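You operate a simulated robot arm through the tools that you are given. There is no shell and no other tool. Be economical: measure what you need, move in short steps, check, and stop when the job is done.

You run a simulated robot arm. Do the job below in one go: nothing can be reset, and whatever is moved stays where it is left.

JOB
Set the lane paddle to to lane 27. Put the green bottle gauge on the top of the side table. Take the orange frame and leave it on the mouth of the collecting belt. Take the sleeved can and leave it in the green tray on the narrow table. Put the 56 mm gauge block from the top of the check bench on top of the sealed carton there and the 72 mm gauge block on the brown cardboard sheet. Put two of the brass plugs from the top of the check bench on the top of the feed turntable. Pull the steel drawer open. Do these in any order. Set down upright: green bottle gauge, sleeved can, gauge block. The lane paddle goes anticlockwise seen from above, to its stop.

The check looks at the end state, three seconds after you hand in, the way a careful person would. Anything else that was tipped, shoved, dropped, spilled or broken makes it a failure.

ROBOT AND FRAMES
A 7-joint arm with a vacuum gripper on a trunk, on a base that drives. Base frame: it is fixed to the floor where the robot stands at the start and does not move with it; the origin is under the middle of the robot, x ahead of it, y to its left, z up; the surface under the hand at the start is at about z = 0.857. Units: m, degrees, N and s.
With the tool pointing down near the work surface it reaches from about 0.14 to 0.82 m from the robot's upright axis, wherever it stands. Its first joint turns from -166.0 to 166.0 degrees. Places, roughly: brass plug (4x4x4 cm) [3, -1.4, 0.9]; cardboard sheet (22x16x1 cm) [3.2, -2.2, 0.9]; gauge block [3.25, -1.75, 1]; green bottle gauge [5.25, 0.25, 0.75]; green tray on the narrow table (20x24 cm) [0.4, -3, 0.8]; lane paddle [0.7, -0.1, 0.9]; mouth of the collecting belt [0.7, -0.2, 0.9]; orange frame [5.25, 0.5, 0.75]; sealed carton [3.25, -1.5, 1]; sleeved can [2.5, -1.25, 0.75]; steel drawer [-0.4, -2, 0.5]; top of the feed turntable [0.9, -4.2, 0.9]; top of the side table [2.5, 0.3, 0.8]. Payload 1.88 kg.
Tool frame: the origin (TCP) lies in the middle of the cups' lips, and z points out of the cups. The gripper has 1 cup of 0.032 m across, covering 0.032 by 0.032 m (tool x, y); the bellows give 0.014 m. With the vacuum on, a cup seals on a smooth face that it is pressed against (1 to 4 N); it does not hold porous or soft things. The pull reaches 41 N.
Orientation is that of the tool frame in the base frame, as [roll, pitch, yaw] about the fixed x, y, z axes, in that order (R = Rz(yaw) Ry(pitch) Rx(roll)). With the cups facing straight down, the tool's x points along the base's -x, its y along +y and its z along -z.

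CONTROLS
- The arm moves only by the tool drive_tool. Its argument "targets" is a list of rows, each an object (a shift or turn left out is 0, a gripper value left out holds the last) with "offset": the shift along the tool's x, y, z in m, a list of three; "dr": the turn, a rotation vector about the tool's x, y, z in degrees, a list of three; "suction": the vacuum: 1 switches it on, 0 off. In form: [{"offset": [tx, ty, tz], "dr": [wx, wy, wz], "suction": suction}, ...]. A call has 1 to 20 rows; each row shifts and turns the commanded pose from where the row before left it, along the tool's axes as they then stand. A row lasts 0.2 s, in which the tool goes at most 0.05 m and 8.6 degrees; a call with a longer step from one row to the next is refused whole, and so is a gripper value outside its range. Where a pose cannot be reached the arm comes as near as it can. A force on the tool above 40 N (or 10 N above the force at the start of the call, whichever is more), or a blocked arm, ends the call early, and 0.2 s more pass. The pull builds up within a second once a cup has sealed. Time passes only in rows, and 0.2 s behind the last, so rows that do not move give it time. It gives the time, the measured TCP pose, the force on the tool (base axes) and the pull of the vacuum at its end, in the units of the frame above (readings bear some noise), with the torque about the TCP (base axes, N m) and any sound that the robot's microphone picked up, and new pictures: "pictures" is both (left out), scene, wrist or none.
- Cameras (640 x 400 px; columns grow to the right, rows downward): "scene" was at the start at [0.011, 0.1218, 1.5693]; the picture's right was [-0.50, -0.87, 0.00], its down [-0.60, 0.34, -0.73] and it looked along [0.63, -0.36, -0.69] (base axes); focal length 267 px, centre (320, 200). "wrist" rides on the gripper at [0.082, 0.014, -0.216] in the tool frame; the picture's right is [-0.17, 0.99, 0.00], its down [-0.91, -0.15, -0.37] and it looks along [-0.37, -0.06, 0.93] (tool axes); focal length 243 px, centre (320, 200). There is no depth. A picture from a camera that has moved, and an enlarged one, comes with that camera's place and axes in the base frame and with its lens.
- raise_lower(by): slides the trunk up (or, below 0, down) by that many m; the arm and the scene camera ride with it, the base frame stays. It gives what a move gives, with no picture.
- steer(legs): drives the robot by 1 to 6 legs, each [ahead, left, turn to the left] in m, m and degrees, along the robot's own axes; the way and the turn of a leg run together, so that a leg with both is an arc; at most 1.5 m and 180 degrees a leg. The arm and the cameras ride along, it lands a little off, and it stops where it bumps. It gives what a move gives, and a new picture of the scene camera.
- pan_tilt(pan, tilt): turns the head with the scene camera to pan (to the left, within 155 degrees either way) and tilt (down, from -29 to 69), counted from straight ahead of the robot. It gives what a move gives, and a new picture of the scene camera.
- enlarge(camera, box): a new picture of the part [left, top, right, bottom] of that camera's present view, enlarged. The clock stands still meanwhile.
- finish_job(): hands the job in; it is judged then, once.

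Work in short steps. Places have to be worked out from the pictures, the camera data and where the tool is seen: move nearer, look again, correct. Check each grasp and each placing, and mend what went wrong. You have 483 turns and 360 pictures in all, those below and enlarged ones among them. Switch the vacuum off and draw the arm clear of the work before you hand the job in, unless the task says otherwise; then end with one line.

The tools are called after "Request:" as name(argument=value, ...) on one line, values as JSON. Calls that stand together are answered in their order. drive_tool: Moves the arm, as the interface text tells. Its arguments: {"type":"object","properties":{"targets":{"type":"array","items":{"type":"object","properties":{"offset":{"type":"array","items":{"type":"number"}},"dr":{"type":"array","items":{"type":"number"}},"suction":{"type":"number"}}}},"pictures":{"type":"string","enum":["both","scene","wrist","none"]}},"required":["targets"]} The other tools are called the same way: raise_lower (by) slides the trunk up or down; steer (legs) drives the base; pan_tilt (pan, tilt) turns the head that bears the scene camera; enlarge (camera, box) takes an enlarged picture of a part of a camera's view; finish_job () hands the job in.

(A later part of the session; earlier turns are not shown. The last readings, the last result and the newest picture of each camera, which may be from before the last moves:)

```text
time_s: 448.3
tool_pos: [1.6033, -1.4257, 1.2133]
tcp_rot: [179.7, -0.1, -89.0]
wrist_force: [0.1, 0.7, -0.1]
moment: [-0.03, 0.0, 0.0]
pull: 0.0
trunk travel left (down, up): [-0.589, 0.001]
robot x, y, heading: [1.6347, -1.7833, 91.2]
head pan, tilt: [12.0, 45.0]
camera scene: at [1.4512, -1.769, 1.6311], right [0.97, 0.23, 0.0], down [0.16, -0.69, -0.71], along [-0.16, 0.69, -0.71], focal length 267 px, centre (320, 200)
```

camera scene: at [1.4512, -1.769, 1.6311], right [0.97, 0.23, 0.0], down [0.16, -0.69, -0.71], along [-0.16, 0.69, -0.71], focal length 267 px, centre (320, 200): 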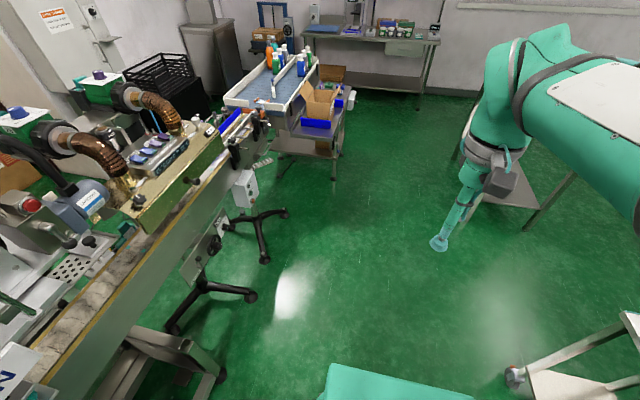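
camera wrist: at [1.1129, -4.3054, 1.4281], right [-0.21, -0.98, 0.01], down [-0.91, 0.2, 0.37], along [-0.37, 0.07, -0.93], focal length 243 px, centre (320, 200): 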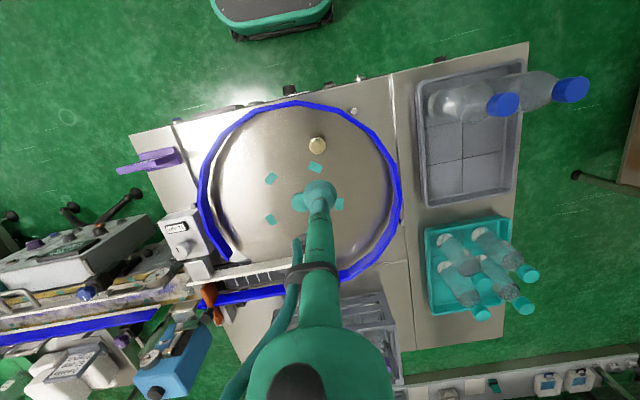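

Continue to y of about -0.7, then east to the bench end.

Request:
steer(legs=[[1.09, 0, 0], [0, 0, -91.2], [1.42, 0, 0], [0, 0, -90]])

Request:
enlarge(camera="wrist", box=[0, 0, 640, 400])

```text
time_s: 468.3
tool_pos: [3.0956, -1.0785, 1.2127]
tcp_rot: [179.6, -0.2, 89.3]
wrist_force: [0.7, -0.9, 0.6]
moment: [0.01, 0.0, 0.0]
pull: 0.1
trunk travel left (down, up): [-0.589, 0.001]
robot x, y, heading: [3.0769, -0.7213, -90.2]
head pan, tilt: [12.0, 45.0]
camera scene: at [3.2556, -0.7418, 1.6311], right [-0.98, -0.2, 0.0], down [-0.14, 0.69, -0.71], along [0.14, -0.69, -0.71], focal length 267 px, centre (320, 200)
```

scene: 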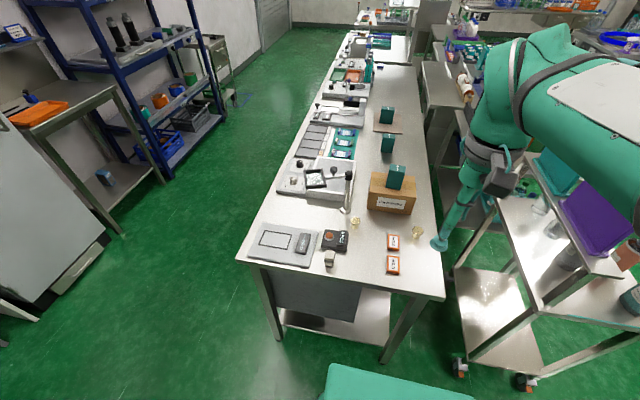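

```text
1.00 times, centred on (320, 200) of wrist (not enlarged: the box is as wide or as high as the picture)
camera zoom: at [3.1097, -0.998, 1.4283], right [0.98, -0.18, 0.01], down [-0.17, -0.91, 0.37], along [-0.06, -0.37, -0.93], focal length 243 px, centre (320, 200)
```

zoom: 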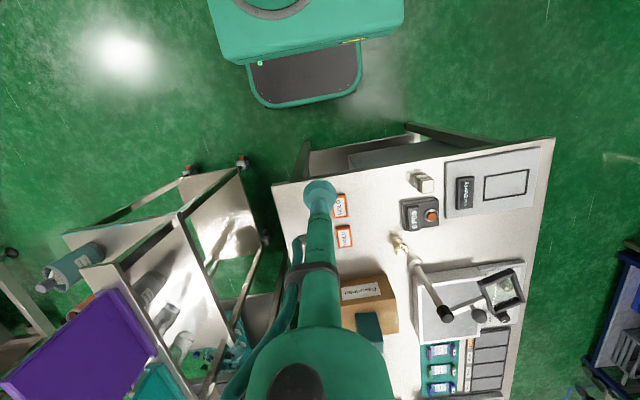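

Plug P2 is at about (3.037, -1.382), clear of other things. Move above it.

Request:
drive_tool(targets=[{"offset": [-0.04, -0.008, 0]}, {"offset": [-0.04, -0.008, 0]}, {"offset": [-0.04, -0.008, 0]}, {"offset": [-0.04, -0.008, 0]}, {"offset": [-0.04, -0.008, 0]}, {"offset": [-0.04, -0.008, 0]}, {"offset": [-0.04, -0.008, 0]}, {"offset": [-0.02, 0, 0.04]}, {"offset": [0, 0, 0.045]}, {"offset": [0, 0, 0.045]}, {"offset": [0, 0, 0.045]}, {"offset": [0, 0, 0.02]}, {"offset": [0, 0, 0]}], pictures="none")

Request:
enlarge(camera="wrist", box=[240, 90, 400, 210])

```text
time_s: 471.1
tool_pos: [3.0349, -1.3787, 1.0144]
tcp_rot: [179.6, 0.0, 89.2]
wrist_force: [0.3, -0.1, 0.4]
moment: [0.02, -0.02, 0.02]
pull: 0.1
trunk travel left (down, up): [-0.589, 0.001]
robot x, y, heading: [3.075, -0.7164, -90.4]
head pan, tilt: [12.0, 45.0]
```

```text
3.33 times, centred on (320, 150) of wrist
camera zoom: at [3.0491, -1.298, 1.2299], right [0.98, -0.18, 0.01], down [-0.17, -0.91, 0.37], along [-0.06, -0.37, -0.93], focal length 809 px, centre (320, 367)
```

zoom: 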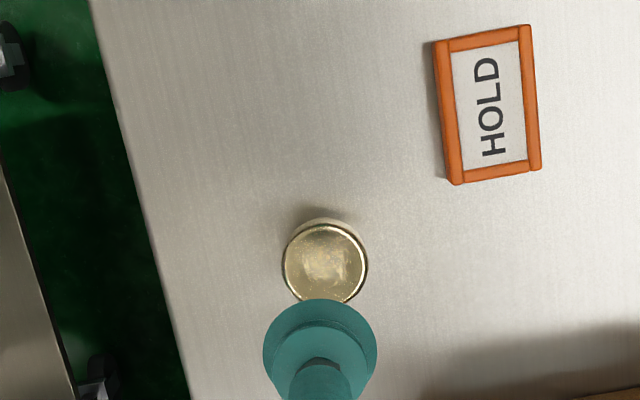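

Plug centre (3.038, -1.385). Shift and descend with vacuum to just above contact, then in small steps.

Request:
drive_tool(targets=[{"offset": [-0.006, 0.003, 0.04], "suction": 1}, {"offset": [0, 0, 0.04]}, {"offset": [0, 0, 0.02]}, {"offset": [0, 0, 0.012]}, {"offset": [0, 0, 0.006]}, {"offset": [0, 0, 0.003]}, {"offset": [0, 0, 0]}, {"offset": [0, 0, 0]}], pictures="none")

```text
time_s: 472.9
tool_pos: [3.0426, -1.3832, 0.8955]
tcp_rot: [179.6, 0.0, 89.3]
wrist_force: [0.4, 0.0, 1.2]
moment: [-0.01, -0.01, -0.03]
pull: 0.1
trunk travel left (down, up): [-0.589, 0.001]
robot x, y, heading: [3.076, -0.7183, -90.3]
head pan, tilt: [12.0, 45.0]
```

Request:
drive_tool(targets=[{"offset": [0, 0, 0.003]}, {"offset": [0, 0, 0.003]}, {"offset": [0, 0, 0]}, {"offset": [0, 0, 0]}, {"offset": [0, 0, 0]}], pictures="none")

```text
time_s: 474.1
tool_pos: [3.0415, -1.3837, 0.8902]
tcp_rot: [179.6, 0.2, 89.4]
wrist_force: [2.5, 0.2, 20.7]
moment: [0.0, 0.25, -0.03]
pull: 40.6
trunk travel left (down, up): [-0.589, 0.001]
robot x, y, heading: [3.0755, -0.7247, -90.4]
head pan, tilt: [12.0, 45.0]
```

Sealed. Lift and retract.

Request:
drive_tool(targets=[{"offset": [0, 0, -0.01]}, {"offset": [0, 0, -0.03]}, {"offset": [0, 0, -0.045]}, {"offset": [0, 0, -0.045]}, {"offset": [0, 0, -0.045]}, {"offset": [0, 0, -0.045]}, {"offset": [0, 0, -0.045]}, {"offset": [0, 0, -0.045]}, {"offset": [0.045, 0.01, 0]}, {"offset": [0.045, 0.01, 0]}, {"offset": [0.045, 0.01, 0]}, {"offset": [0.045, 0, 0]}, {"offset": [0.045, 0, 0]}, {"offset": [0.045, 0, 0]}, {"offset": [0.035, 0, 0]}, {"offset": [0, 0, 0]}])

```text
time_s: 477.5
tool_pos: [3.0717, -1.0788, 1.2022]
tcp_rot: [179.6, -0.1, 89.3]
wrist_force: [-0.9, -0.1, -0.4]
moment: [-0.04, 0.1, 0.03]
pull: 40.8
trunk travel left (down, up): [-0.589, 0.001]
robot x, y, heading: [3.0762, -0.7187, -90.4]
head pan, tilt: [12.0, 45.0]
camera scene: at [3.2557, -0.7415, 1.6311], right [-0.98, -0.2, 0.0], down [-0.14, 0.69, -0.71], along [0.14, -0.69, -0.71], focal length 267 px, centre (320, 200)
camera wrist: at [3.0856, -0.9983, 1.4182], right [0.98, -0.18, 0.01], down [-0.17, -0.91, 0.37], along [-0.06, -0.37, -0.93], focal length 243 px, centre (320, 200)
```

scene: 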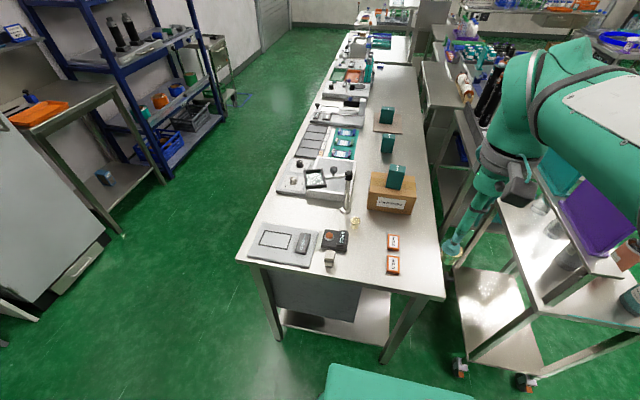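
wrist: 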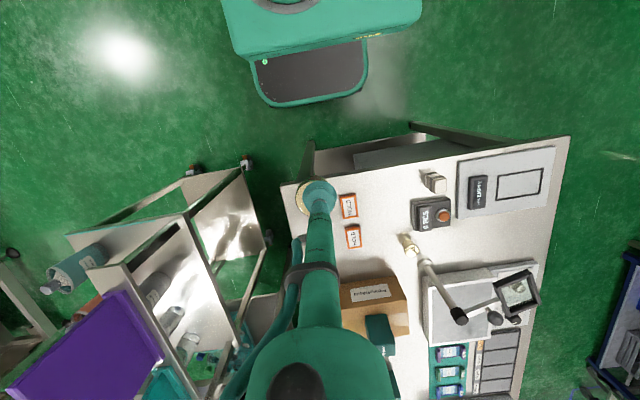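

Plug 2 is held. Drive back to the turntable the same way.

Request:
steer(legs=[[0.05, 0, 0.4], [0, 0, -90], [1.4, 0.02, 0], [0, 0, 90], [1.2, 0, 0]])

```text
time_s: 498.5
tool_pos: [1.5844, -2.3274, 1.2012]
tcp_rot: [179.6, 0.0, 87.9]
wrist_force: [0.6, -0.7, -1.4]
moment: [0.0, 0.03, 0.0]
pull: 40.5
trunk travel left (down, up): [-0.589, 0.001]
robot x, y, heading: [1.5958, -1.969, -92.1]
head pan, tilt: [12.0, 45.0]
camera scene: at [1.7769, -1.994, 1.6311], right [-0.98, -0.17, 0.0], down [-0.12, 0.7, -0.71], along [0.12, -0.7, -0.71], focal length 267 px, centre (320, 200)
```

scene: 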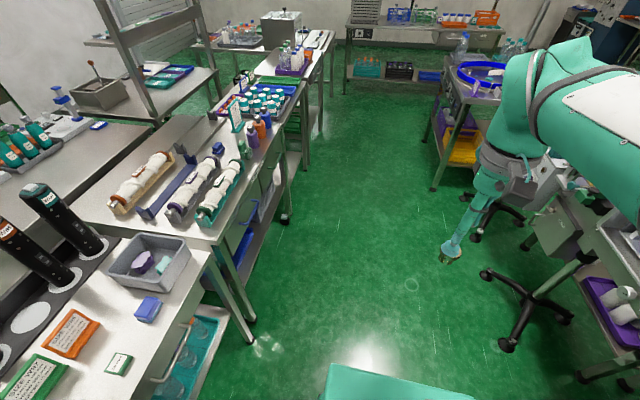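

Shift a little to the left as I continue to y of about -4.2, then face the turntable.

Request:
steer(legs=[[1.2, 0.12, 2.1], [1.03, 0, 0], [0, 0, -90]])

```text
time_s: 513.4
tool_pos: [1.3386, -4.1774, 1.2023]
tcp_rot: [179.6, -0.1, -1.4]
wrist_force: [-0.2, -0.3, -0.6]
moment: [0.03, 0.04, 0.04]
pull: 40.6
trunk travel left (down, up): [-0.589, 0.001]
robot x, y, heading: [1.6996, -4.1909, 179.0]
head pan, tilt: [12.0, 45.0]
camera scene: at [1.6744, -4.3676, 1.6311], right [-0.19, 0.98, 0.0], down [0.69, 0.13, -0.71], along [-0.69, -0.13, -0.71], focal length 267 px, centre (320, 200)
```

scene: 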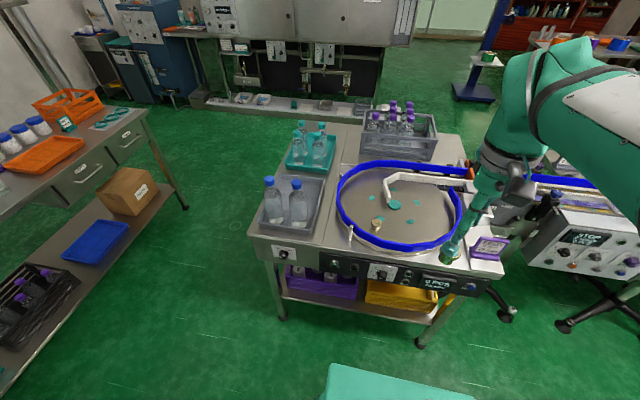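

Extend over the free spot at (1.04, -4.15).

Request:
drive_tool(targets=[{"offset": [-0.0376, -0.0025, 0]}, {"offset": [-0.0376, -0.0025, 0]}, {"offset": [-0.0376, -0.0025, 0]}, {"offset": [-0.0376, -0.0025, 0]}, {"offset": [-0.0376, -0.0025, 0]}, {"offset": [-0.0376, -0.0025, 0]}, {"offset": [-0.0376, -0.0025, 0]}, {"offset": [-0.0376, -0.0025, 0]}, {"offset": [0, 0, 0.045]}, {"offset": [0, 0, 0.045]}, {"offset": [0, 0, 0.045]}, {"offset": [0, 0, 0.045]}, {"offset": [0, 0, 0.045]}, {"offset": [0, 0, 0.04]}, {"offset": [0, 0, 0]}])

```text
time_s: 516.6
tool_pos: [1.0399, -4.1512, 0.9342]
tcp_rot: [179.6, -0.1, -1.4]
wrist_force: [-0.2, 0.2, -0.4]
moment: [0.02, -0.01, 0.02]
pull: 40.8
trunk travel left (down, up): [-0.589, 0.001]
robot x, y, heading: [1.6998, -4.1868, 179.0]
head pan, tilt: [12.0, 45.0]
camera scene: at [1.6741, -4.3676, 1.6311], right [-0.19, 0.98, 0.0], down [0.69, 0.13, -0.71], along [-0.69, -0.13, -0.71], focal length 267 px, centre (320, 200)
camera wrist: at [1.1221, -4.1666, 1.15], right [-0.19, -0.98, 0.01], down [-0.91, 0.18, 0.37], along [-0.37, 0.06, -0.93], focal length 243 px, centre (320, 200)
```

scene: 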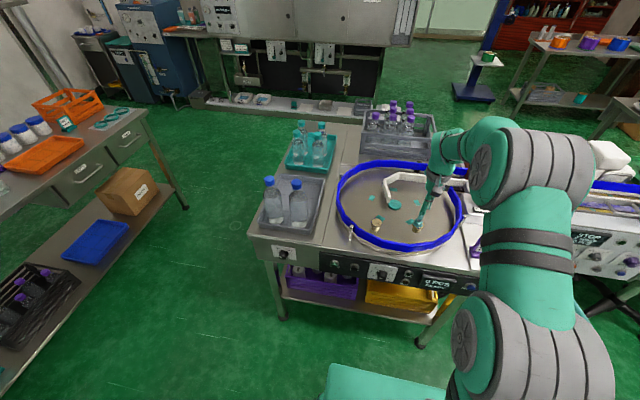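
wrist: 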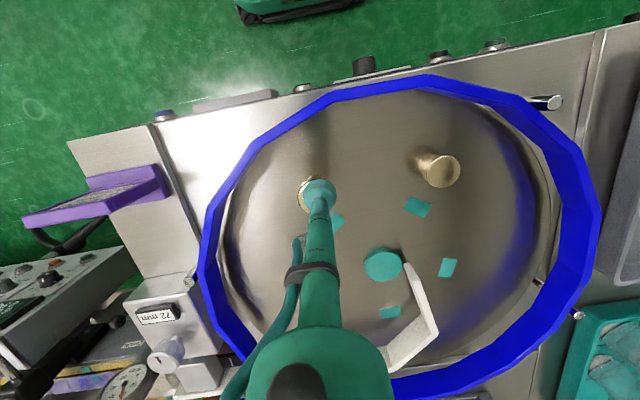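

Good spot. Lower to contact (about 0.896).

Request:
drive_tool(targets=[{"offset": [0, 0, 0.015]}, {"offset": [0, 0, 0.01]}, {"offset": [0, 0, 0.005]}, {"offset": [0, 0, 0.004]}, {"offset": [0, 0, 0.003]}, {"offset": [0, 0, 0]}], pictures="none")

```text
time_s: 518.0
tool_pos: [1.0378, -4.1514, 0.9003]
tcp_rot: [179.6, 0.1, -1.4]
wrist_force: [2.3, -1.2, 7.8]
moment: [0.14, -0.02, 0.01]
pull: 40.6
trunk travel left (down, up): [-0.589, 0.001]
robot x, y, heading: [1.6973, -4.1857, 178.8]
head pan, tilt: [12.0, 45.0]
```

Contact. Release, wait, lift, check.

Request:
drive_tool(targets=[{"offset": [0, 0, -0.001], "suction": 0}, {"offset": [0, 0, 0]}, {"offset": [0, 0, 0]}, {"offset": [0, 0, 0]}, {"offset": [0, 0, 0]}, {"offset": [0, 0, -0.005]}, {"offset": [0, 0, -0.01]}, {"offset": [0, 0, -0.03]}, {"offset": [0, 0, -0.045]}, {"offset": [0, 0, -0.045]}, {"offset": [0, 0, -0.045]}, {"offset": [0, 0, -0.045]}, {"offset": [0, 0, -0.045]}, {"offset": [0, 0, -0.045]}, {"offset": [0, 0, 0]}])

```text
time_s: 521.2
tool_pos: [1.0379, -4.1475, 1.2194]
tcp_rot: [179.6, -0.1, -1.3]
wrist_force: [0.8, -0.3, 0.0]
moment: [0.0, 0.02, 0.0]
pull: 0.1
trunk travel left (down, up): [-0.589, 0.001]
robot x, y, heading: [1.6962, -4.185, 179.1]
head pan, tilt: [12.0, 45.0]
camera scene: at [1.6744, -4.3676, 1.6311], right [-0.19, 0.98, 0.0], down [0.69, 0.13, -0.71], along [-0.69, -0.13, -0.71], focal length 267 px, centre (320, 200)
camera wrist: at [1.1194, -4.1635, 1.4343], right [-0.19, -0.98, 0.01], down [-0.91, 0.18, 0.37], along [-0.37, 0.06, -0.93], focal length 243 px, centre (320, 200)
```

scene: 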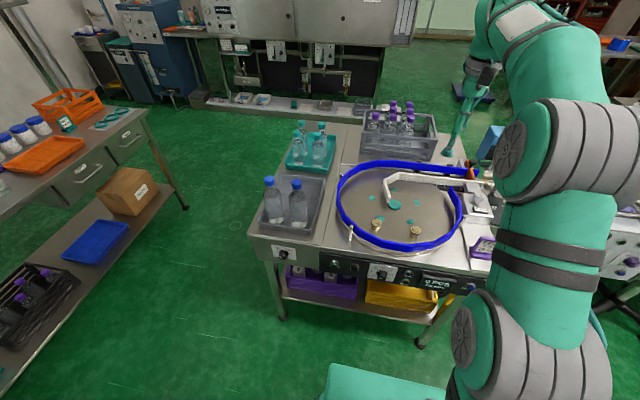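
wrist: 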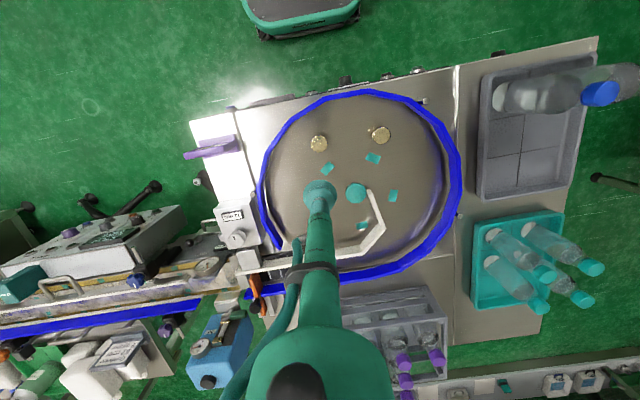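

Both plugs stand on the turntable. Only the drawer is left: retract and go round the turntable's -y side (gap about 1 m), then up the far corridor.

Request:
drive_tool(targets=[{"offset": [0.04, 0.005, 0]}, {"offset": [0.04, 0.005, 0]}, {"offset": [0.04, 0.005, 0]}, {"offset": [0.04, 0.005, 0]}, {"offset": [0.04, 0.005, 0]}, {"offset": [0.04, 0, 0]}, {"offset": [0.04, 0, 0]}, {"offset": [0.04, 0, 0]}, {"offset": [0, 0, 0]}], pictures="none")

Request:
steer(legs=[[0, 1.0, 1.0]])

Request:
pan_tilt(pan=5, tilt=35)

```text
time_s: 523.2
tool_pos: [1.3595, -4.1821, 1.2146]
tcp_rot: [179.7, -0.1, -1.4]
wrist_force: [0.8, 0.8, -0.6]
moment: [0.0, 0.03, -0.01]
pull: 0.0
trunk travel left (down, up): [-0.589, 0.001]
robot x, y, heading: [1.6987, -4.1878, 178.9]
head pan, tilt: [12.0, 45.0]
```

```text
time_s: 528.5
tool_pos: [1.3425, -5.2283, 1.215]
tcp_rot: [179.6, -0.1, -0.8]
wrist_force: [0.7, -1.0, 0.1]
moment: [-0.04, 0.0, -0.03]
pull: 0.1
trunk travel left (down, up): [-0.589, 0.001]
robot x, y, heading: [1.6816, -5.2299, 179.6]
head pan, tilt: [12.0, 45.0]
camera scene: at [1.6605, -5.4114, 1.6311], right [-0.2, 0.98, 0.0], down [0.69, 0.14, -0.71], along [-0.69, -0.14, -0.71], focal length 267 px, centre (320, 200)
```

scene: 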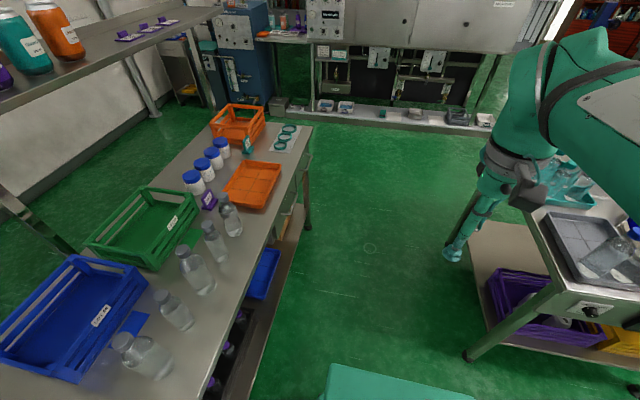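

```text
time_s: 529.3
tool_pos: [1.3431, -5.2285, 1.2143]
tcp_rot: [179.6, -0.1, -0.9]
wrist_force: [-0.3, 0.3, 0.1]
moment: [0.0, 0.0, -0.02]
pull: 0.0
trunk travel left (down, up): [-0.589, 0.001]
robot x, y, heading: [1.6857, -5.229, 179.2]
head pan, tilt: [5.0, 35.0]
camera scene: at [1.6524, -5.402, 1.6458], right [-0.08, 1.0, 0.0], down [0.57, 0.04, -0.82], along [-0.82, -0.06, -0.57], focal length 267 px, centre (320, 200)
```

scene: 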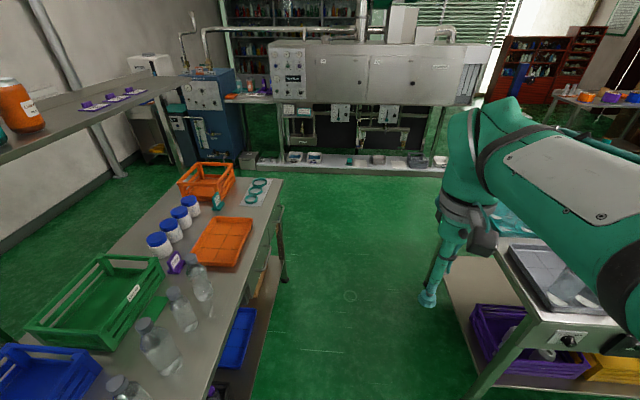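

The gap is y -4.65..-5.66. Drive through along its middle.

Request:
steer(legs=[[1.1, -0.06, 0.6], [1.0, 0, 0]])

Request:
pan_tilt(pan=-80, tilt=25)

```text
time_s: 540.0
tool_pos: [-0.8109, -5.1369, 1.2144]
tcp_rot: [179.6, -0.2, -1.0]
wrist_force: [0.1, -0.5, 0.1]
moment: [-0.01, 0.0, -0.03]
pull: 0.1
trunk travel left (down, up): [-0.589, 0.001]
robot x, y, heading: [-0.4696, -5.1436, 179.3]
head pan, tilt: [5.0, 35.0]
camera scene: at [-0.5028, -5.3122, 1.6459], right [-0.07, 1.0, 0.0], down [0.57, 0.04, -0.82], along [-0.82, -0.06, -0.57], focal length 267 px, centre (320, 200)
```

scene: 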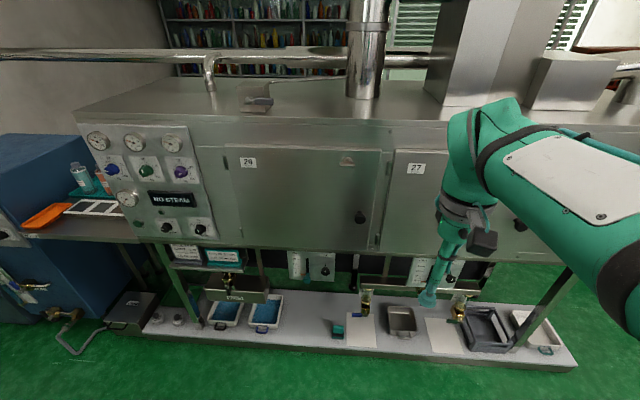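

```text
time_s: 541.5
tool_pos: [-0.8111, -5.1379, 1.215]
tcp_rot: [179.6, -0.1, -1.0]
wrist_force: [0.3, -0.1, -0.3]
moment: [0.01, 0.04, 0.0]
pull: 0.0
trunk travel left (down, up): [-0.589, 0.001]
robot x, y, heading: [-0.4719, -5.1447, 179.1]
head pan, tilt: [-80.0, 25.0]
camera scene: at [-0.4298, -5.2147, 1.6616], right [0.99, 0.16, 0.0], down [0.07, -0.42, -0.91], along [-0.15, 0.89, -0.42], focal length 267 px, centre (320, 200)
```

scene: 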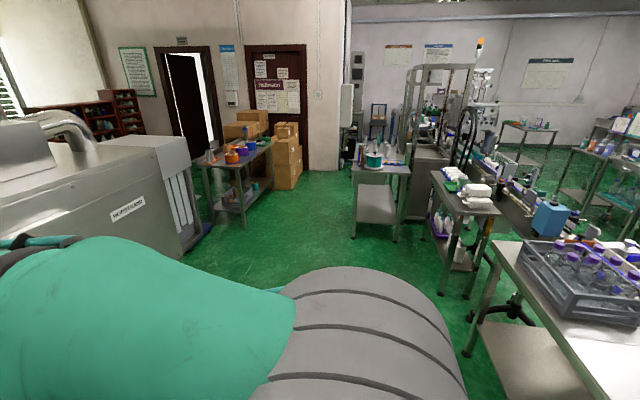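

The corridor is clear. Turn to +y and drive toward the drawer side of the table.

Request:
steer(legs=[[0, 0, -89.2], [1.1, 0.25, 0], [0.9, 0.25, 0]])

Request:
pan_tilt(pan=-35, tilt=35)

```text
time_s: 555.5
tool_pos: [-1.0476, -2.8271, 1.2152]
tcp_rot: [179.6, -0.1, -88.3]
wrist_force: [1.1, 0.6, 0.4]
moment: [-0.01, 0.0, 0.04]
pull: 0.0
trunk travel left (down, up): [-0.589, 0.001]
robot x, y, heading: [-1.0373, -3.1668, 91.8]
head pan, tilt: [-80.0, 25.0]
camera scene: at [-1.1076, -3.2135, 1.6617], right [0.21, -0.98, 0.0], down [-0.41, -0.09, -0.91], along [0.89, 0.19, -0.42], focal length 267 px, centre (320, 200)
```

scene: 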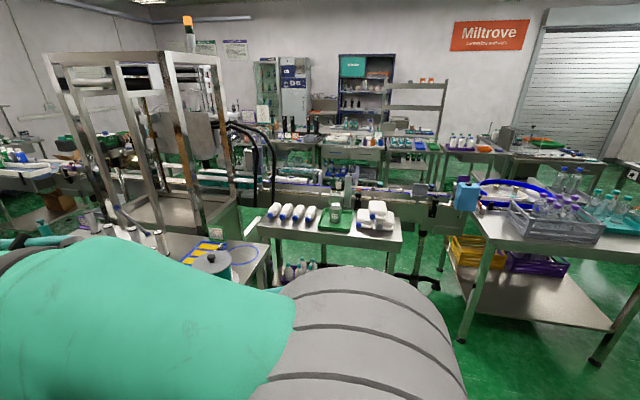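

```text
time_s: 556.6
tool_pos: [-1.0473, -2.8257, 1.2145]
tcp_rot: [179.7, -0.2, -88.3]
wrist_force: [0.0, 0.3, -0.6]
moment: [-0.01, 0.0, 0.02]
pull: 0.1
trunk travel left (down, up): [-0.589, 0.001]
robot x, y, heading: [-1.0333, -3.1651, 91.9]
head pan, tilt: [-35.0, 35.0]
camera scene: at [-1.1495, -3.1588, 1.6459], right [0.84, -0.55, 0.0], down [-0.31, -0.48, -0.82], along [0.45, 0.69, -0.57], focal length 267 px, centre (320, 200)
```

scene: 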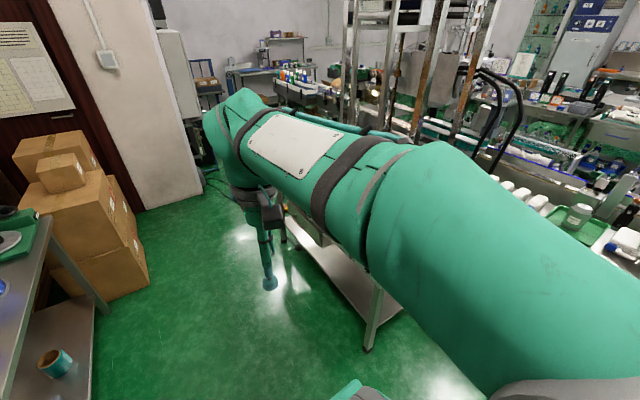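

Drive up beside the drawer side of the table and turn to face it.

Request:
steer(legs=[[1.15, 0.07, 0], [0, 0, -91.9]])

Request:
pan_tilt(pan=8, tilt=55)

Request:
enlarge(camera="wrist", box=[0, 0, 640, 400])

```text
time_s: 566.4
tool_pos: [-0.7776, -2.0148, 1.2142]
tcp_rot: [179.6, -0.2, 177.7]
wrist_force: [0.0, -0.4, 0.6]
moment: [0.03, -0.01, 0.0]
pull: 0.1
trunk travel left (down, up): [-0.589, 0.001]
robot x, y, heading: [-1.1151, -2.004, -1.9]
head pan, tilt: [-35.0, 35.0]
camera scene: at [-1.1025, -1.8938, 1.6459], right [-0.6, -0.8, 0.0], down [-0.46, 0.34, -0.82], along [0.65, -0.49, -0.57], focal length 267 px, centre (320, 200)
```

scene: 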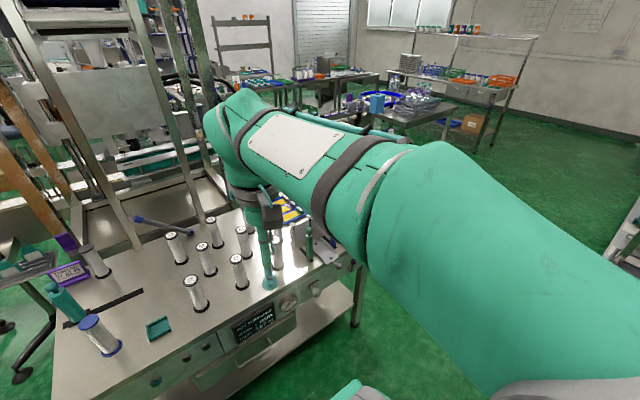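

```text
time_s: 567.5
tool_pos: [-0.7793, -2.0151, 1.2148]
tcp_rot: [179.6, -0.1, 177.8]
wrist_force: [-0.3, 0.4, 0.9]
moment: [-0.01, -0.03, 0.0]
pull: 0.1
trunk travel left (down, up): [-0.589, 0.001]
robot x, y, heading: [-1.1177, -2.0076, -1.9]
head pan, tilt: [8.0, 55.0]
camera scene: at [-1.1011, -1.8333, 1.6177], right [0.1, -0.99, 0.0], down [-0.81, -0.09, -0.57], along [0.57, 0.06, -0.82], focal length 267 px, centre (320, 200)
```

scene: 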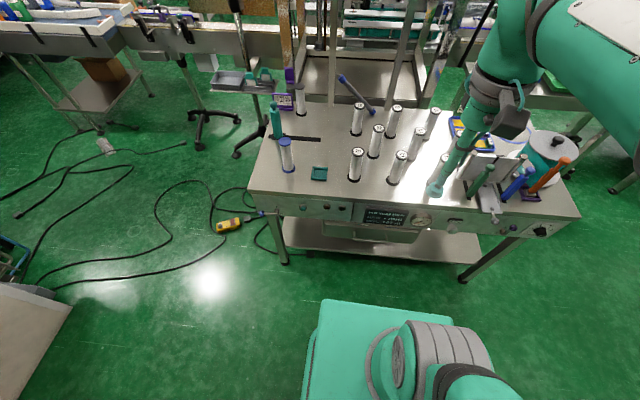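

```text
1.00 times, centred on (320, 200) of wrist (not enlarged: the box is as wide or as high as the picture)
camera zoom: at [-0.8587, -2.0009, 1.4306], right [0.2, 0.98, 0.01], down [0.91, -0.19, 0.37], along [0.37, -0.07, -0.93], focal length 243 px, centre (320, 200)
```

zoom: 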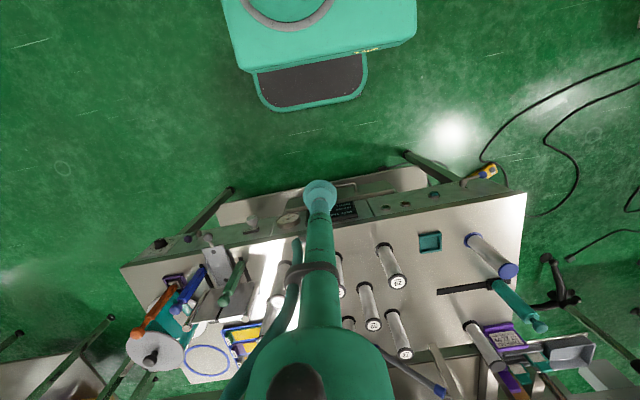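

Request:
enlarge(camera="scene", box=[250, 180, 570, 300])

Request:
enlarge(camera="wrist", box=[210, 150, 430, 250])

```text
2.00 times, centred on (410, 240) of scene
camera zoom: at [-1.1011, -1.8333, 1.6177], right [0.1, -0.99, 0.0], down [-0.81, -0.09, -0.57], along [0.57, 0.06, -0.82], focal length 534 px, centre (140, 120)
```

zoom: 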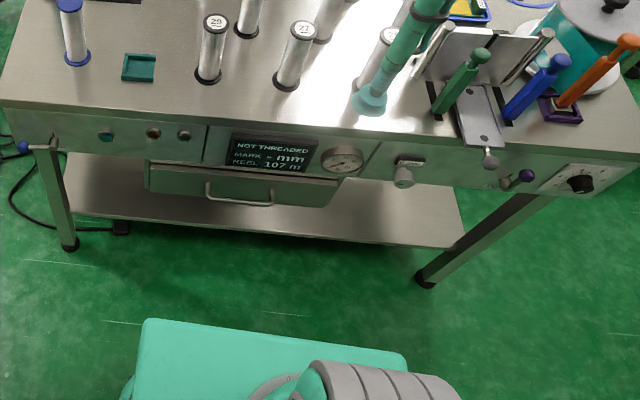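

```text
2.91 times, centred on (320, 200) of wrist
camera zoom: at [-0.8587, -2.0009, 1.4306], right [0.2, 0.98, 0.01], down [0.91, -0.19, 0.37], along [0.37, -0.07, -0.93], focal length 706 px, centre (320, 200)
```

zoom: 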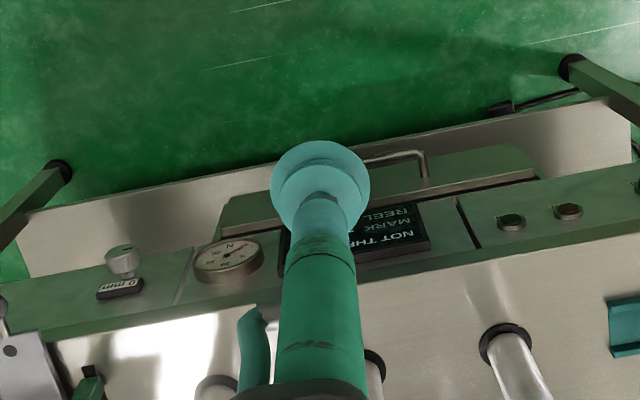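

The drawer front is at about x -0.515, y -1.79..-2.205, z 0.48..0.60, with a handle bar in its middle. I'll suck onto its plain face beside the handle with the tool horizontal. First back the base off and align.

Request:
steer(legs=[[-0.2, 0.13, 1.9]])

Request:
drive_tool(targets=[{"offset": [-0.045, 0, 0]}, {"offset": [-0.045, 0, 0]}, {"offset": [-0.045, 0, 0]}, {"offset": [-0.045, 0, 0]}, {"offset": [-0.045, 0, 0]}, {"offset": [0, 0, 0], "dr": [0, -8.2, 0]}, {"offset": [0, 0, 0], "dr": [0, -8.2, 0]}, {"offset": [0, 0, 0], "dr": [0, -8.2, 0]}, {"offset": [0, 0, 0], "dr": [0, -8.2, 0]}, {"offset": [0, 0, 0]}])

```text
time_s: 569.3
tool_pos: [-0.9766, -1.8653, 1.2164]
tcp_rot: [179.6, -0.1, -179.7]
wrist_force: [-0.1, -0.4, 0.4]
moment: [-0.02, -0.03, 0.03]
pull: 0.2
trunk travel left (down, up): [-0.589, 0.001]
robot x, y, heading: [-1.3169, -1.868, 0.5]
head pan, tilt: [8.0, 55.0]
camera scene: at [-1.3067, -1.6974, 1.6176], right [0.15, -0.99, 0.0], down [-0.81, -0.12, -0.57], along [0.57, 0.08, -0.82], focal length 267 px, centre (320, 200)
```

scene: 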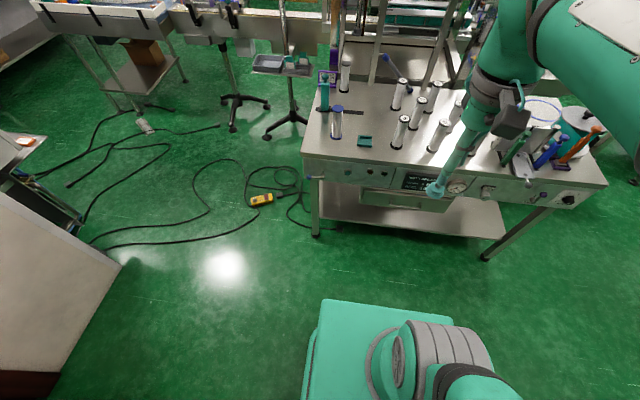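

```text
time_s: 571.5
tool_pos: [-0.7505, -1.8647, 1.2144]
tcp_rot: [179.6, 32.8, 180.0]
wrist_force: [-0.3, 0.2, 0.0]
moment: [-0.01, -0.02, 0.0]
pull: 0.0
trunk travel left (down, up): [-0.589, 0.001]
robot x, y, heading: [-1.3147, -1.8712, 0.7]
head pan, tilt: [8.0, 55.0]
camera scene: at [-1.3067, -1.6975, 1.6176], right [0.15, -0.99, 0.0], down [-0.81, -0.12, -0.57], along [0.57, 0.08, -0.82], focal length 267 px, centre (320, 200)
camera wrist: at [-0.9358, -1.8533, 1.3505], right [0.14, 0.99, 0.1], down [0.57, -0.16, 0.81], along [0.81, -0.05, -0.58], focal length 243 px, centre (320, 200)
```

scene: 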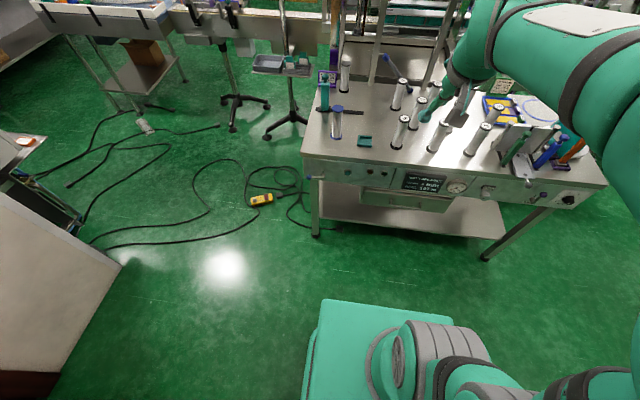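
wrist: 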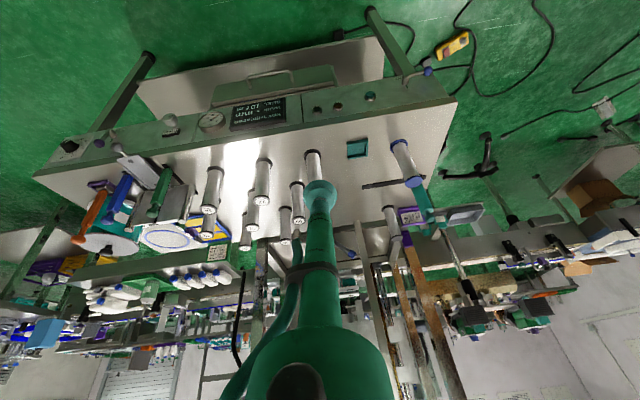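

Rotation goes the right way. Continue to horizontal.

Request:
drive_tool(targets=[{"offset": [0, 0, 0], "dr": [0, -8.17, 0]}, {"offset": [0, 0, 0], "dr": [0, -8.17, 0]}, {"offset": [0, 0, 0], "dr": [0, -8.17, 0]}, {"offset": [0, 0, 0], "dr": [0, -8.17, 0]}, {"offset": [0, 0, 0], "dr": [0, -8.17, 0]}, {"offset": [0, 0, 0], "dr": [0, -8.17, 0]}, {"offset": [0, 0, 0], "dr": [0, -8.17, 0]}, {"offset": [0, 0, 0]}])

```text
time_s: 572.6
tool_pos: [-0.7469, -1.8663, 1.0998]
tcp_rot: [179.2, 55.2, 179.4]
wrist_force: [0.4, -0.6, 0.3]
moment: [-0.01, 0.03, 0.0]
pull: 0.1
trunk travel left (down, up): [-0.589, 0.001]
robot x, y, heading: [-1.3154, -1.8712, 0.4]
head pan, tilt: [8.0, 55.0]
stopped in row 5: the arm was blocked; the commanded pose is now the measured one
camera scene: at [-1.3078, -1.6977, 1.618], right [0.15, -0.99, 0.0], down [-0.81, -0.12, -0.57], along [0.57, 0.08, -0.82], focal length 267 px, centre (320, 200)
camera wrist: at [-0.9706, -1.8542, 1.1558], right [0.09, 0.99, 0.14], down [0.21, -0.16, 0.96], along [0.97, -0.06, -0.23], focal length 243 px, centre (320, 200)
```

scene: 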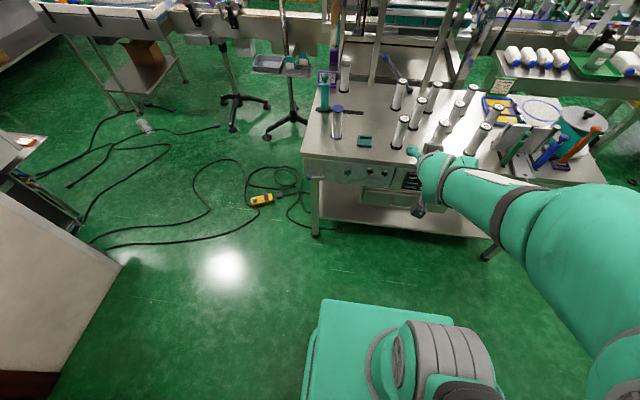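
wrist: 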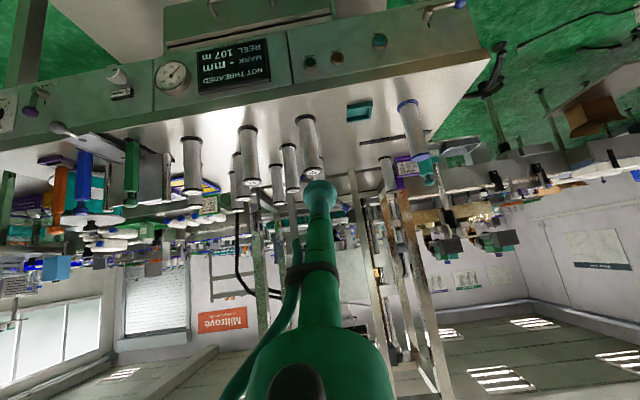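

The wrist is too close to the body for a horizontal tool here. I tilt back a bit, raise, and extend farther forward before rotating on.

Request:
drive_tool(targets=[{"offset": [0, 0, 0], "dr": [0, 7.4, 0]}, {"offset": [0, 0, 0], "dr": [0, 7.4, 0]}, {"offset": [0, 0, 0], "dr": [0, 7.4, 0]}, {"offset": [-0.022, 0, -0.034]}, {"offset": [-0.022, 0, -0.034]}, {"offset": [-0.034, 0, 0.022]}, {"offset": [-0.034, 0, 0.022]}, {"offset": [-0.034, 0, 0.022]}, {"offset": [-0.034, 0, 0.022]}, {"offset": [0, 0, 0]}])

```text
time_s: 574.8
tool_pos: [-0.5836, -1.8697, 1.1801]
tcp_rot: [179.5, 33.0, 179.8]
wrist_force: [0.6, 0.0, 0.7]
moment: [0.02, 0.01, -0.01]
pull: 0.1
trunk travel left (down, up): [-0.589, 0.001]
robot x, y, heading: [-1.3149, -1.8695, 0.7]
head pan, tilt: [8.0, 55.0]
camera scene: at [-1.3061, -1.6975, 1.6176], right [0.15, -0.99, 0.0], down [-0.81, -0.12, -0.57], along [0.57, 0.08, -0.82], focal length 267 px, centre (320, 200)
camera wrist: at [-0.7694, -1.8571, 1.3172], right [0.14, 0.99, 0.1], down [0.56, -0.16, 0.81], along [0.81, -0.06, -0.58], focal length 243 px, centre (320, 200)
```

scene: 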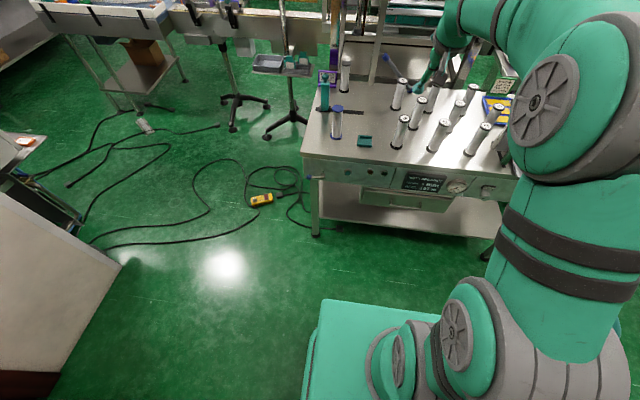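
wrist: 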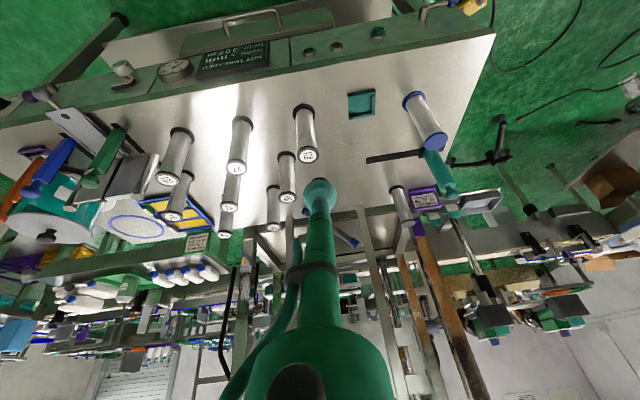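

Now .73 m ahead; rotate on in two stages.

Request:
drive_tool(targets=[{"offset": [0, 0, 0], "dr": [0, -8.17, 0]}, {"offset": [0, 0, 0], "dr": [0, -8.17, 0]}, {"offset": [0, 0, 0], "dr": [0, -8.17, 0]}, {"offset": [0, 0, 0], "dr": [0, -8.17, 0]}, {"offset": [0, 0, 0]}], pictures="scene")

```text
time_s: 576.0
tool_pos: [-0.584, -1.8669, 1.1816]
tcp_rot: [178.8, 65.7, 179.1]
wrist_force: [0.4, 0.8, -1.4]
moment: [-0.04, 0.0, 0.06]
pull: 0.0
trunk travel left (down, up): [-0.589, 0.001]
robot x, y, heading: [-1.3126, -1.8715, 0.1]
head pan, tilt: [8.0, 55.0]
camera scene: at [-1.3066, -1.6975, 1.6177], right [0.15, -0.99, 0.0], down [-0.81, -0.12, -0.57], along [0.57, 0.08, -0.82], focal length 267 px, centre (320, 200)
```

scene: 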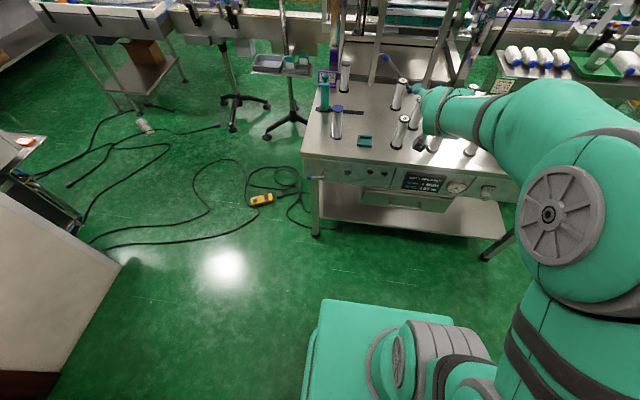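

Request:
drive_tool(targets=[{"offset": [0, 0, 0], "dr": [0, -8.1, 0]}, {"offset": [0, 0, 0], "dr": [0, -8.1, 0]}, {"offset": [0, 0, 0], "dr": [0, -8.1, 0]}, {"offset": [0, 0, 0]}])

```text
time_s: 577.0
tool_pos: [-0.5841, -1.8658, 1.1806]
tcp_rot: [87.6, 89.6, 87.8]
wrist_force: [-0.4, -0.6, -0.8]
moment: [-0.01, -0.01, 0.01]
pull: 0.2
trunk travel left (down, up): [-0.589, 0.001]
robot x, y, heading: [-1.3142, -1.87, 0.5]
head pan, tilt: [8.0, 55.0]
camera scene: at [-1.3062, -1.6975, 1.6177], right [0.15, -0.99, 0.0], down [-0.81, -0.12, -0.57], along [0.57, 0.08, -0.82], focal length 267 px, centre (320, 200)
camera wrist: at [-0.7996, -1.8536, 1.0979], right [0.0, 0.98, 0.17], down [-0.37, -0.16, 0.91], along [0.93, -0.06, 0.37], focal length 243 px, centre (320, 200)
```

scene: 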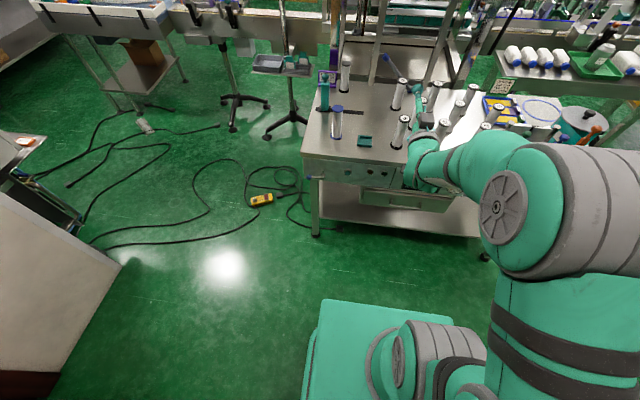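
wrist: 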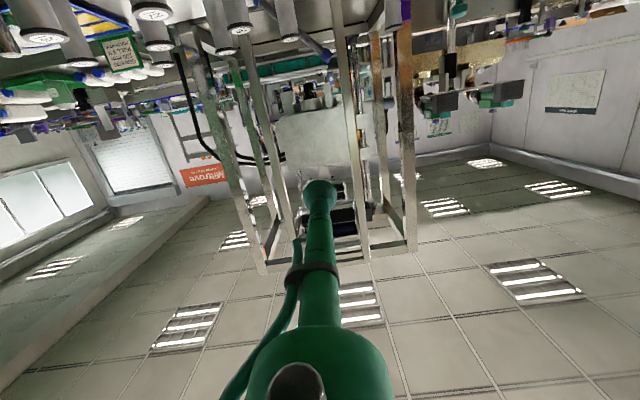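

The tool is horizontal. I back it 0.1 m away from the table before lowering the trunk.

Request:
drive_tool(targets=[{"offset": [0, 0, -0.03]}, {"offset": [0, 0, -0.035]}, {"offset": [0, 0, -0.035]}, {"offset": [0, 0, 0]}], pictures="scene")

```text
time_s: 578.0
tool_pos: [-0.6845, -1.8669, 1.1615]
tcp_rot: [169.4, 88.0, 169.1]
wrist_force: [0.2, 0.7, -0.3]
moment: [-0.01, -0.02, 0.0]
pull: 0.1
trunk travel left (down, up): [-0.589, 0.001]
robot x, y, heading: [-1.3164, -1.8665, 0.6]
head pan, tilt: [8.0, 55.0]
camera scene: at [-1.3067, -1.6975, 1.6183], right [0.15, -0.99, 0.0], down [-0.81, -0.12, -0.57], along [0.57, 0.08, -0.82], focal length 267 px, centre (320, 200)
```

scene: 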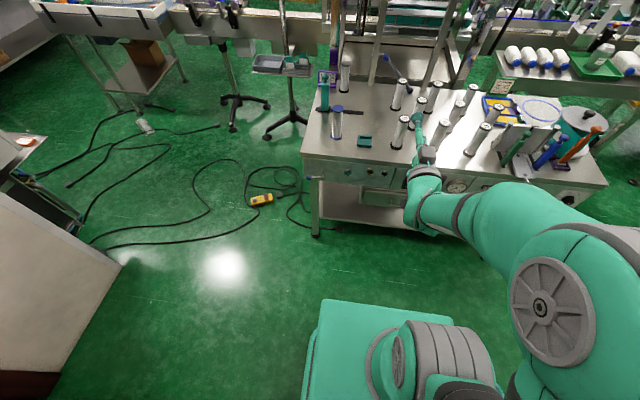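

Tool horizontal and clear of the table. I lower the trunk in two steps.

Request:
raise_lower(by=-0.3)

Request:
pan_tilt(pan=0, tilt=40)

```text
time_s: 581.0
tool_pos: [-0.6844, -1.8651, 0.8605]
tcp_rot: [169.4, 87.9, 169.4]
wrist_force: [-0.2, 0.0, 0.6]
moment: [-0.04, -0.02, 0.0]
pull: 0.1
trunk travel left (down, up): [-0.289, 0.301]
robot x, y, heading: [-1.3162, -1.871, 0.3]
head pan, tilt: [8.0, 55.0]
```

```text
time_s: 581.8
tool_pos: [-0.6841, -1.8654, 0.8606]
tcp_rot: [169.3, 87.9, 169.2]
wrist_force: [-0.7, -0.4, 1.3]
moment: [0.03, 0.01, 0.03]
pull: 0.1
trunk travel left (down, up): [-0.289, 0.301]
robot x, y, heading: [-1.3163, -1.873, 0.6]
head pan, tilt: [0.0, 40.0]
camera scene: at [-1.2928, -1.7074, 1.3375], right [0.01, -1.0, 0.0], down [-0.64, -0.01, -0.77], along [0.77, 0.01, -0.64], focal length 267 px, centre (320, 200)
```

scene: 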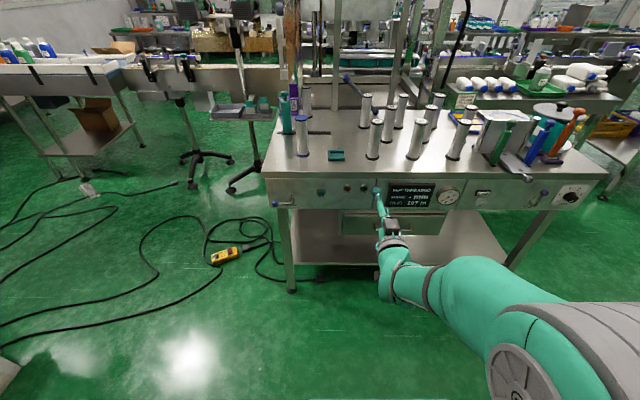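

Clear. Lower the rest.

Request:
raise_lower(by=-0.285)

Request:
pan_tilt(pan=-2, tilt=35)

Request:
enlarge(camera="scene", box=[260, 130, 520, 290])

```text
time_s: 584.6
tool_pos: [-0.6797, -1.8649, 0.5688]
tcp_rot: [172.0, 87.2, 171.9]
wrist_force: [0.5, 0.0, -0.2]
moment: [-0.01, -0.02, 0.0]
pull: 0.1
trunk travel left (down, up): [-0.004, 0.586]
robot x, y, heading: [-1.317, -1.87, 0.9]
head pan, tilt: [0.0, 40.0]
```

```text
time_s: 585.3
tool_pos: [-0.6796, -1.8646, 0.5691]
tcp_rot: [171.8, 87.2, 171.7]
wrist_force: [0.0, 0.4, 0.4]
moment: [0.0, -0.03, 0.02]
pull: 0.1
trunk travel left (down, up): [-0.004, 0.586]
robot x, y, heading: [-1.3143, -1.8703, 0.4]
head pan, tilt: [-2.0, 35.0]
camera scene: at [-1.2796, -1.7109, 1.0611], right [-0.03, -1.0, 0.0], down [-0.58, 0.02, -0.81], along [0.81, -0.02, -0.58], focal length 267 px, centre (320, 200)
```

scene: 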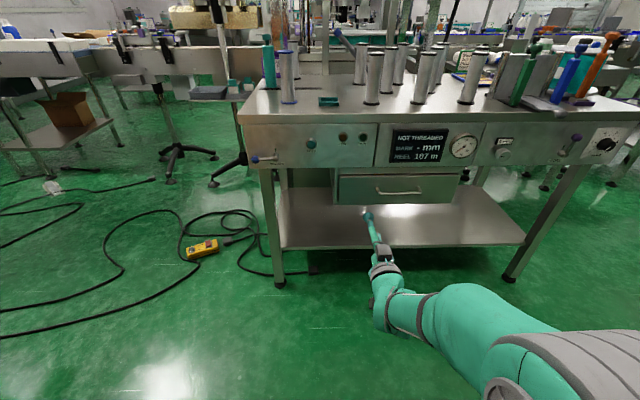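

```text
2.46 times, centred on (390, 210) of scene
camera zoom: at [-1.2796, -1.7109, 1.0611], right [-0.03, -1.0, 0.0], down [-0.58, 0.02, -0.81], along [0.81, -0.02, -0.58], focal length 657 px, centre (148, 175)
```

zoom: 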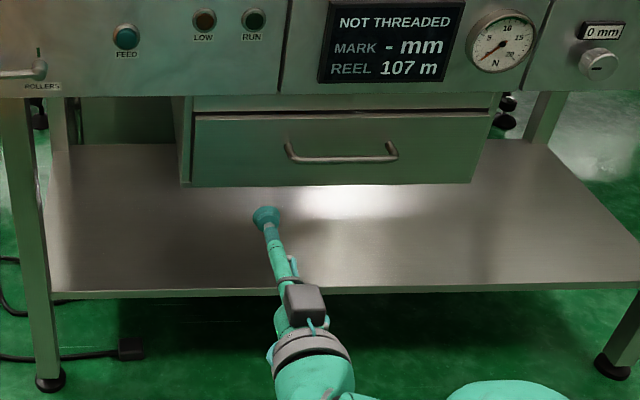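

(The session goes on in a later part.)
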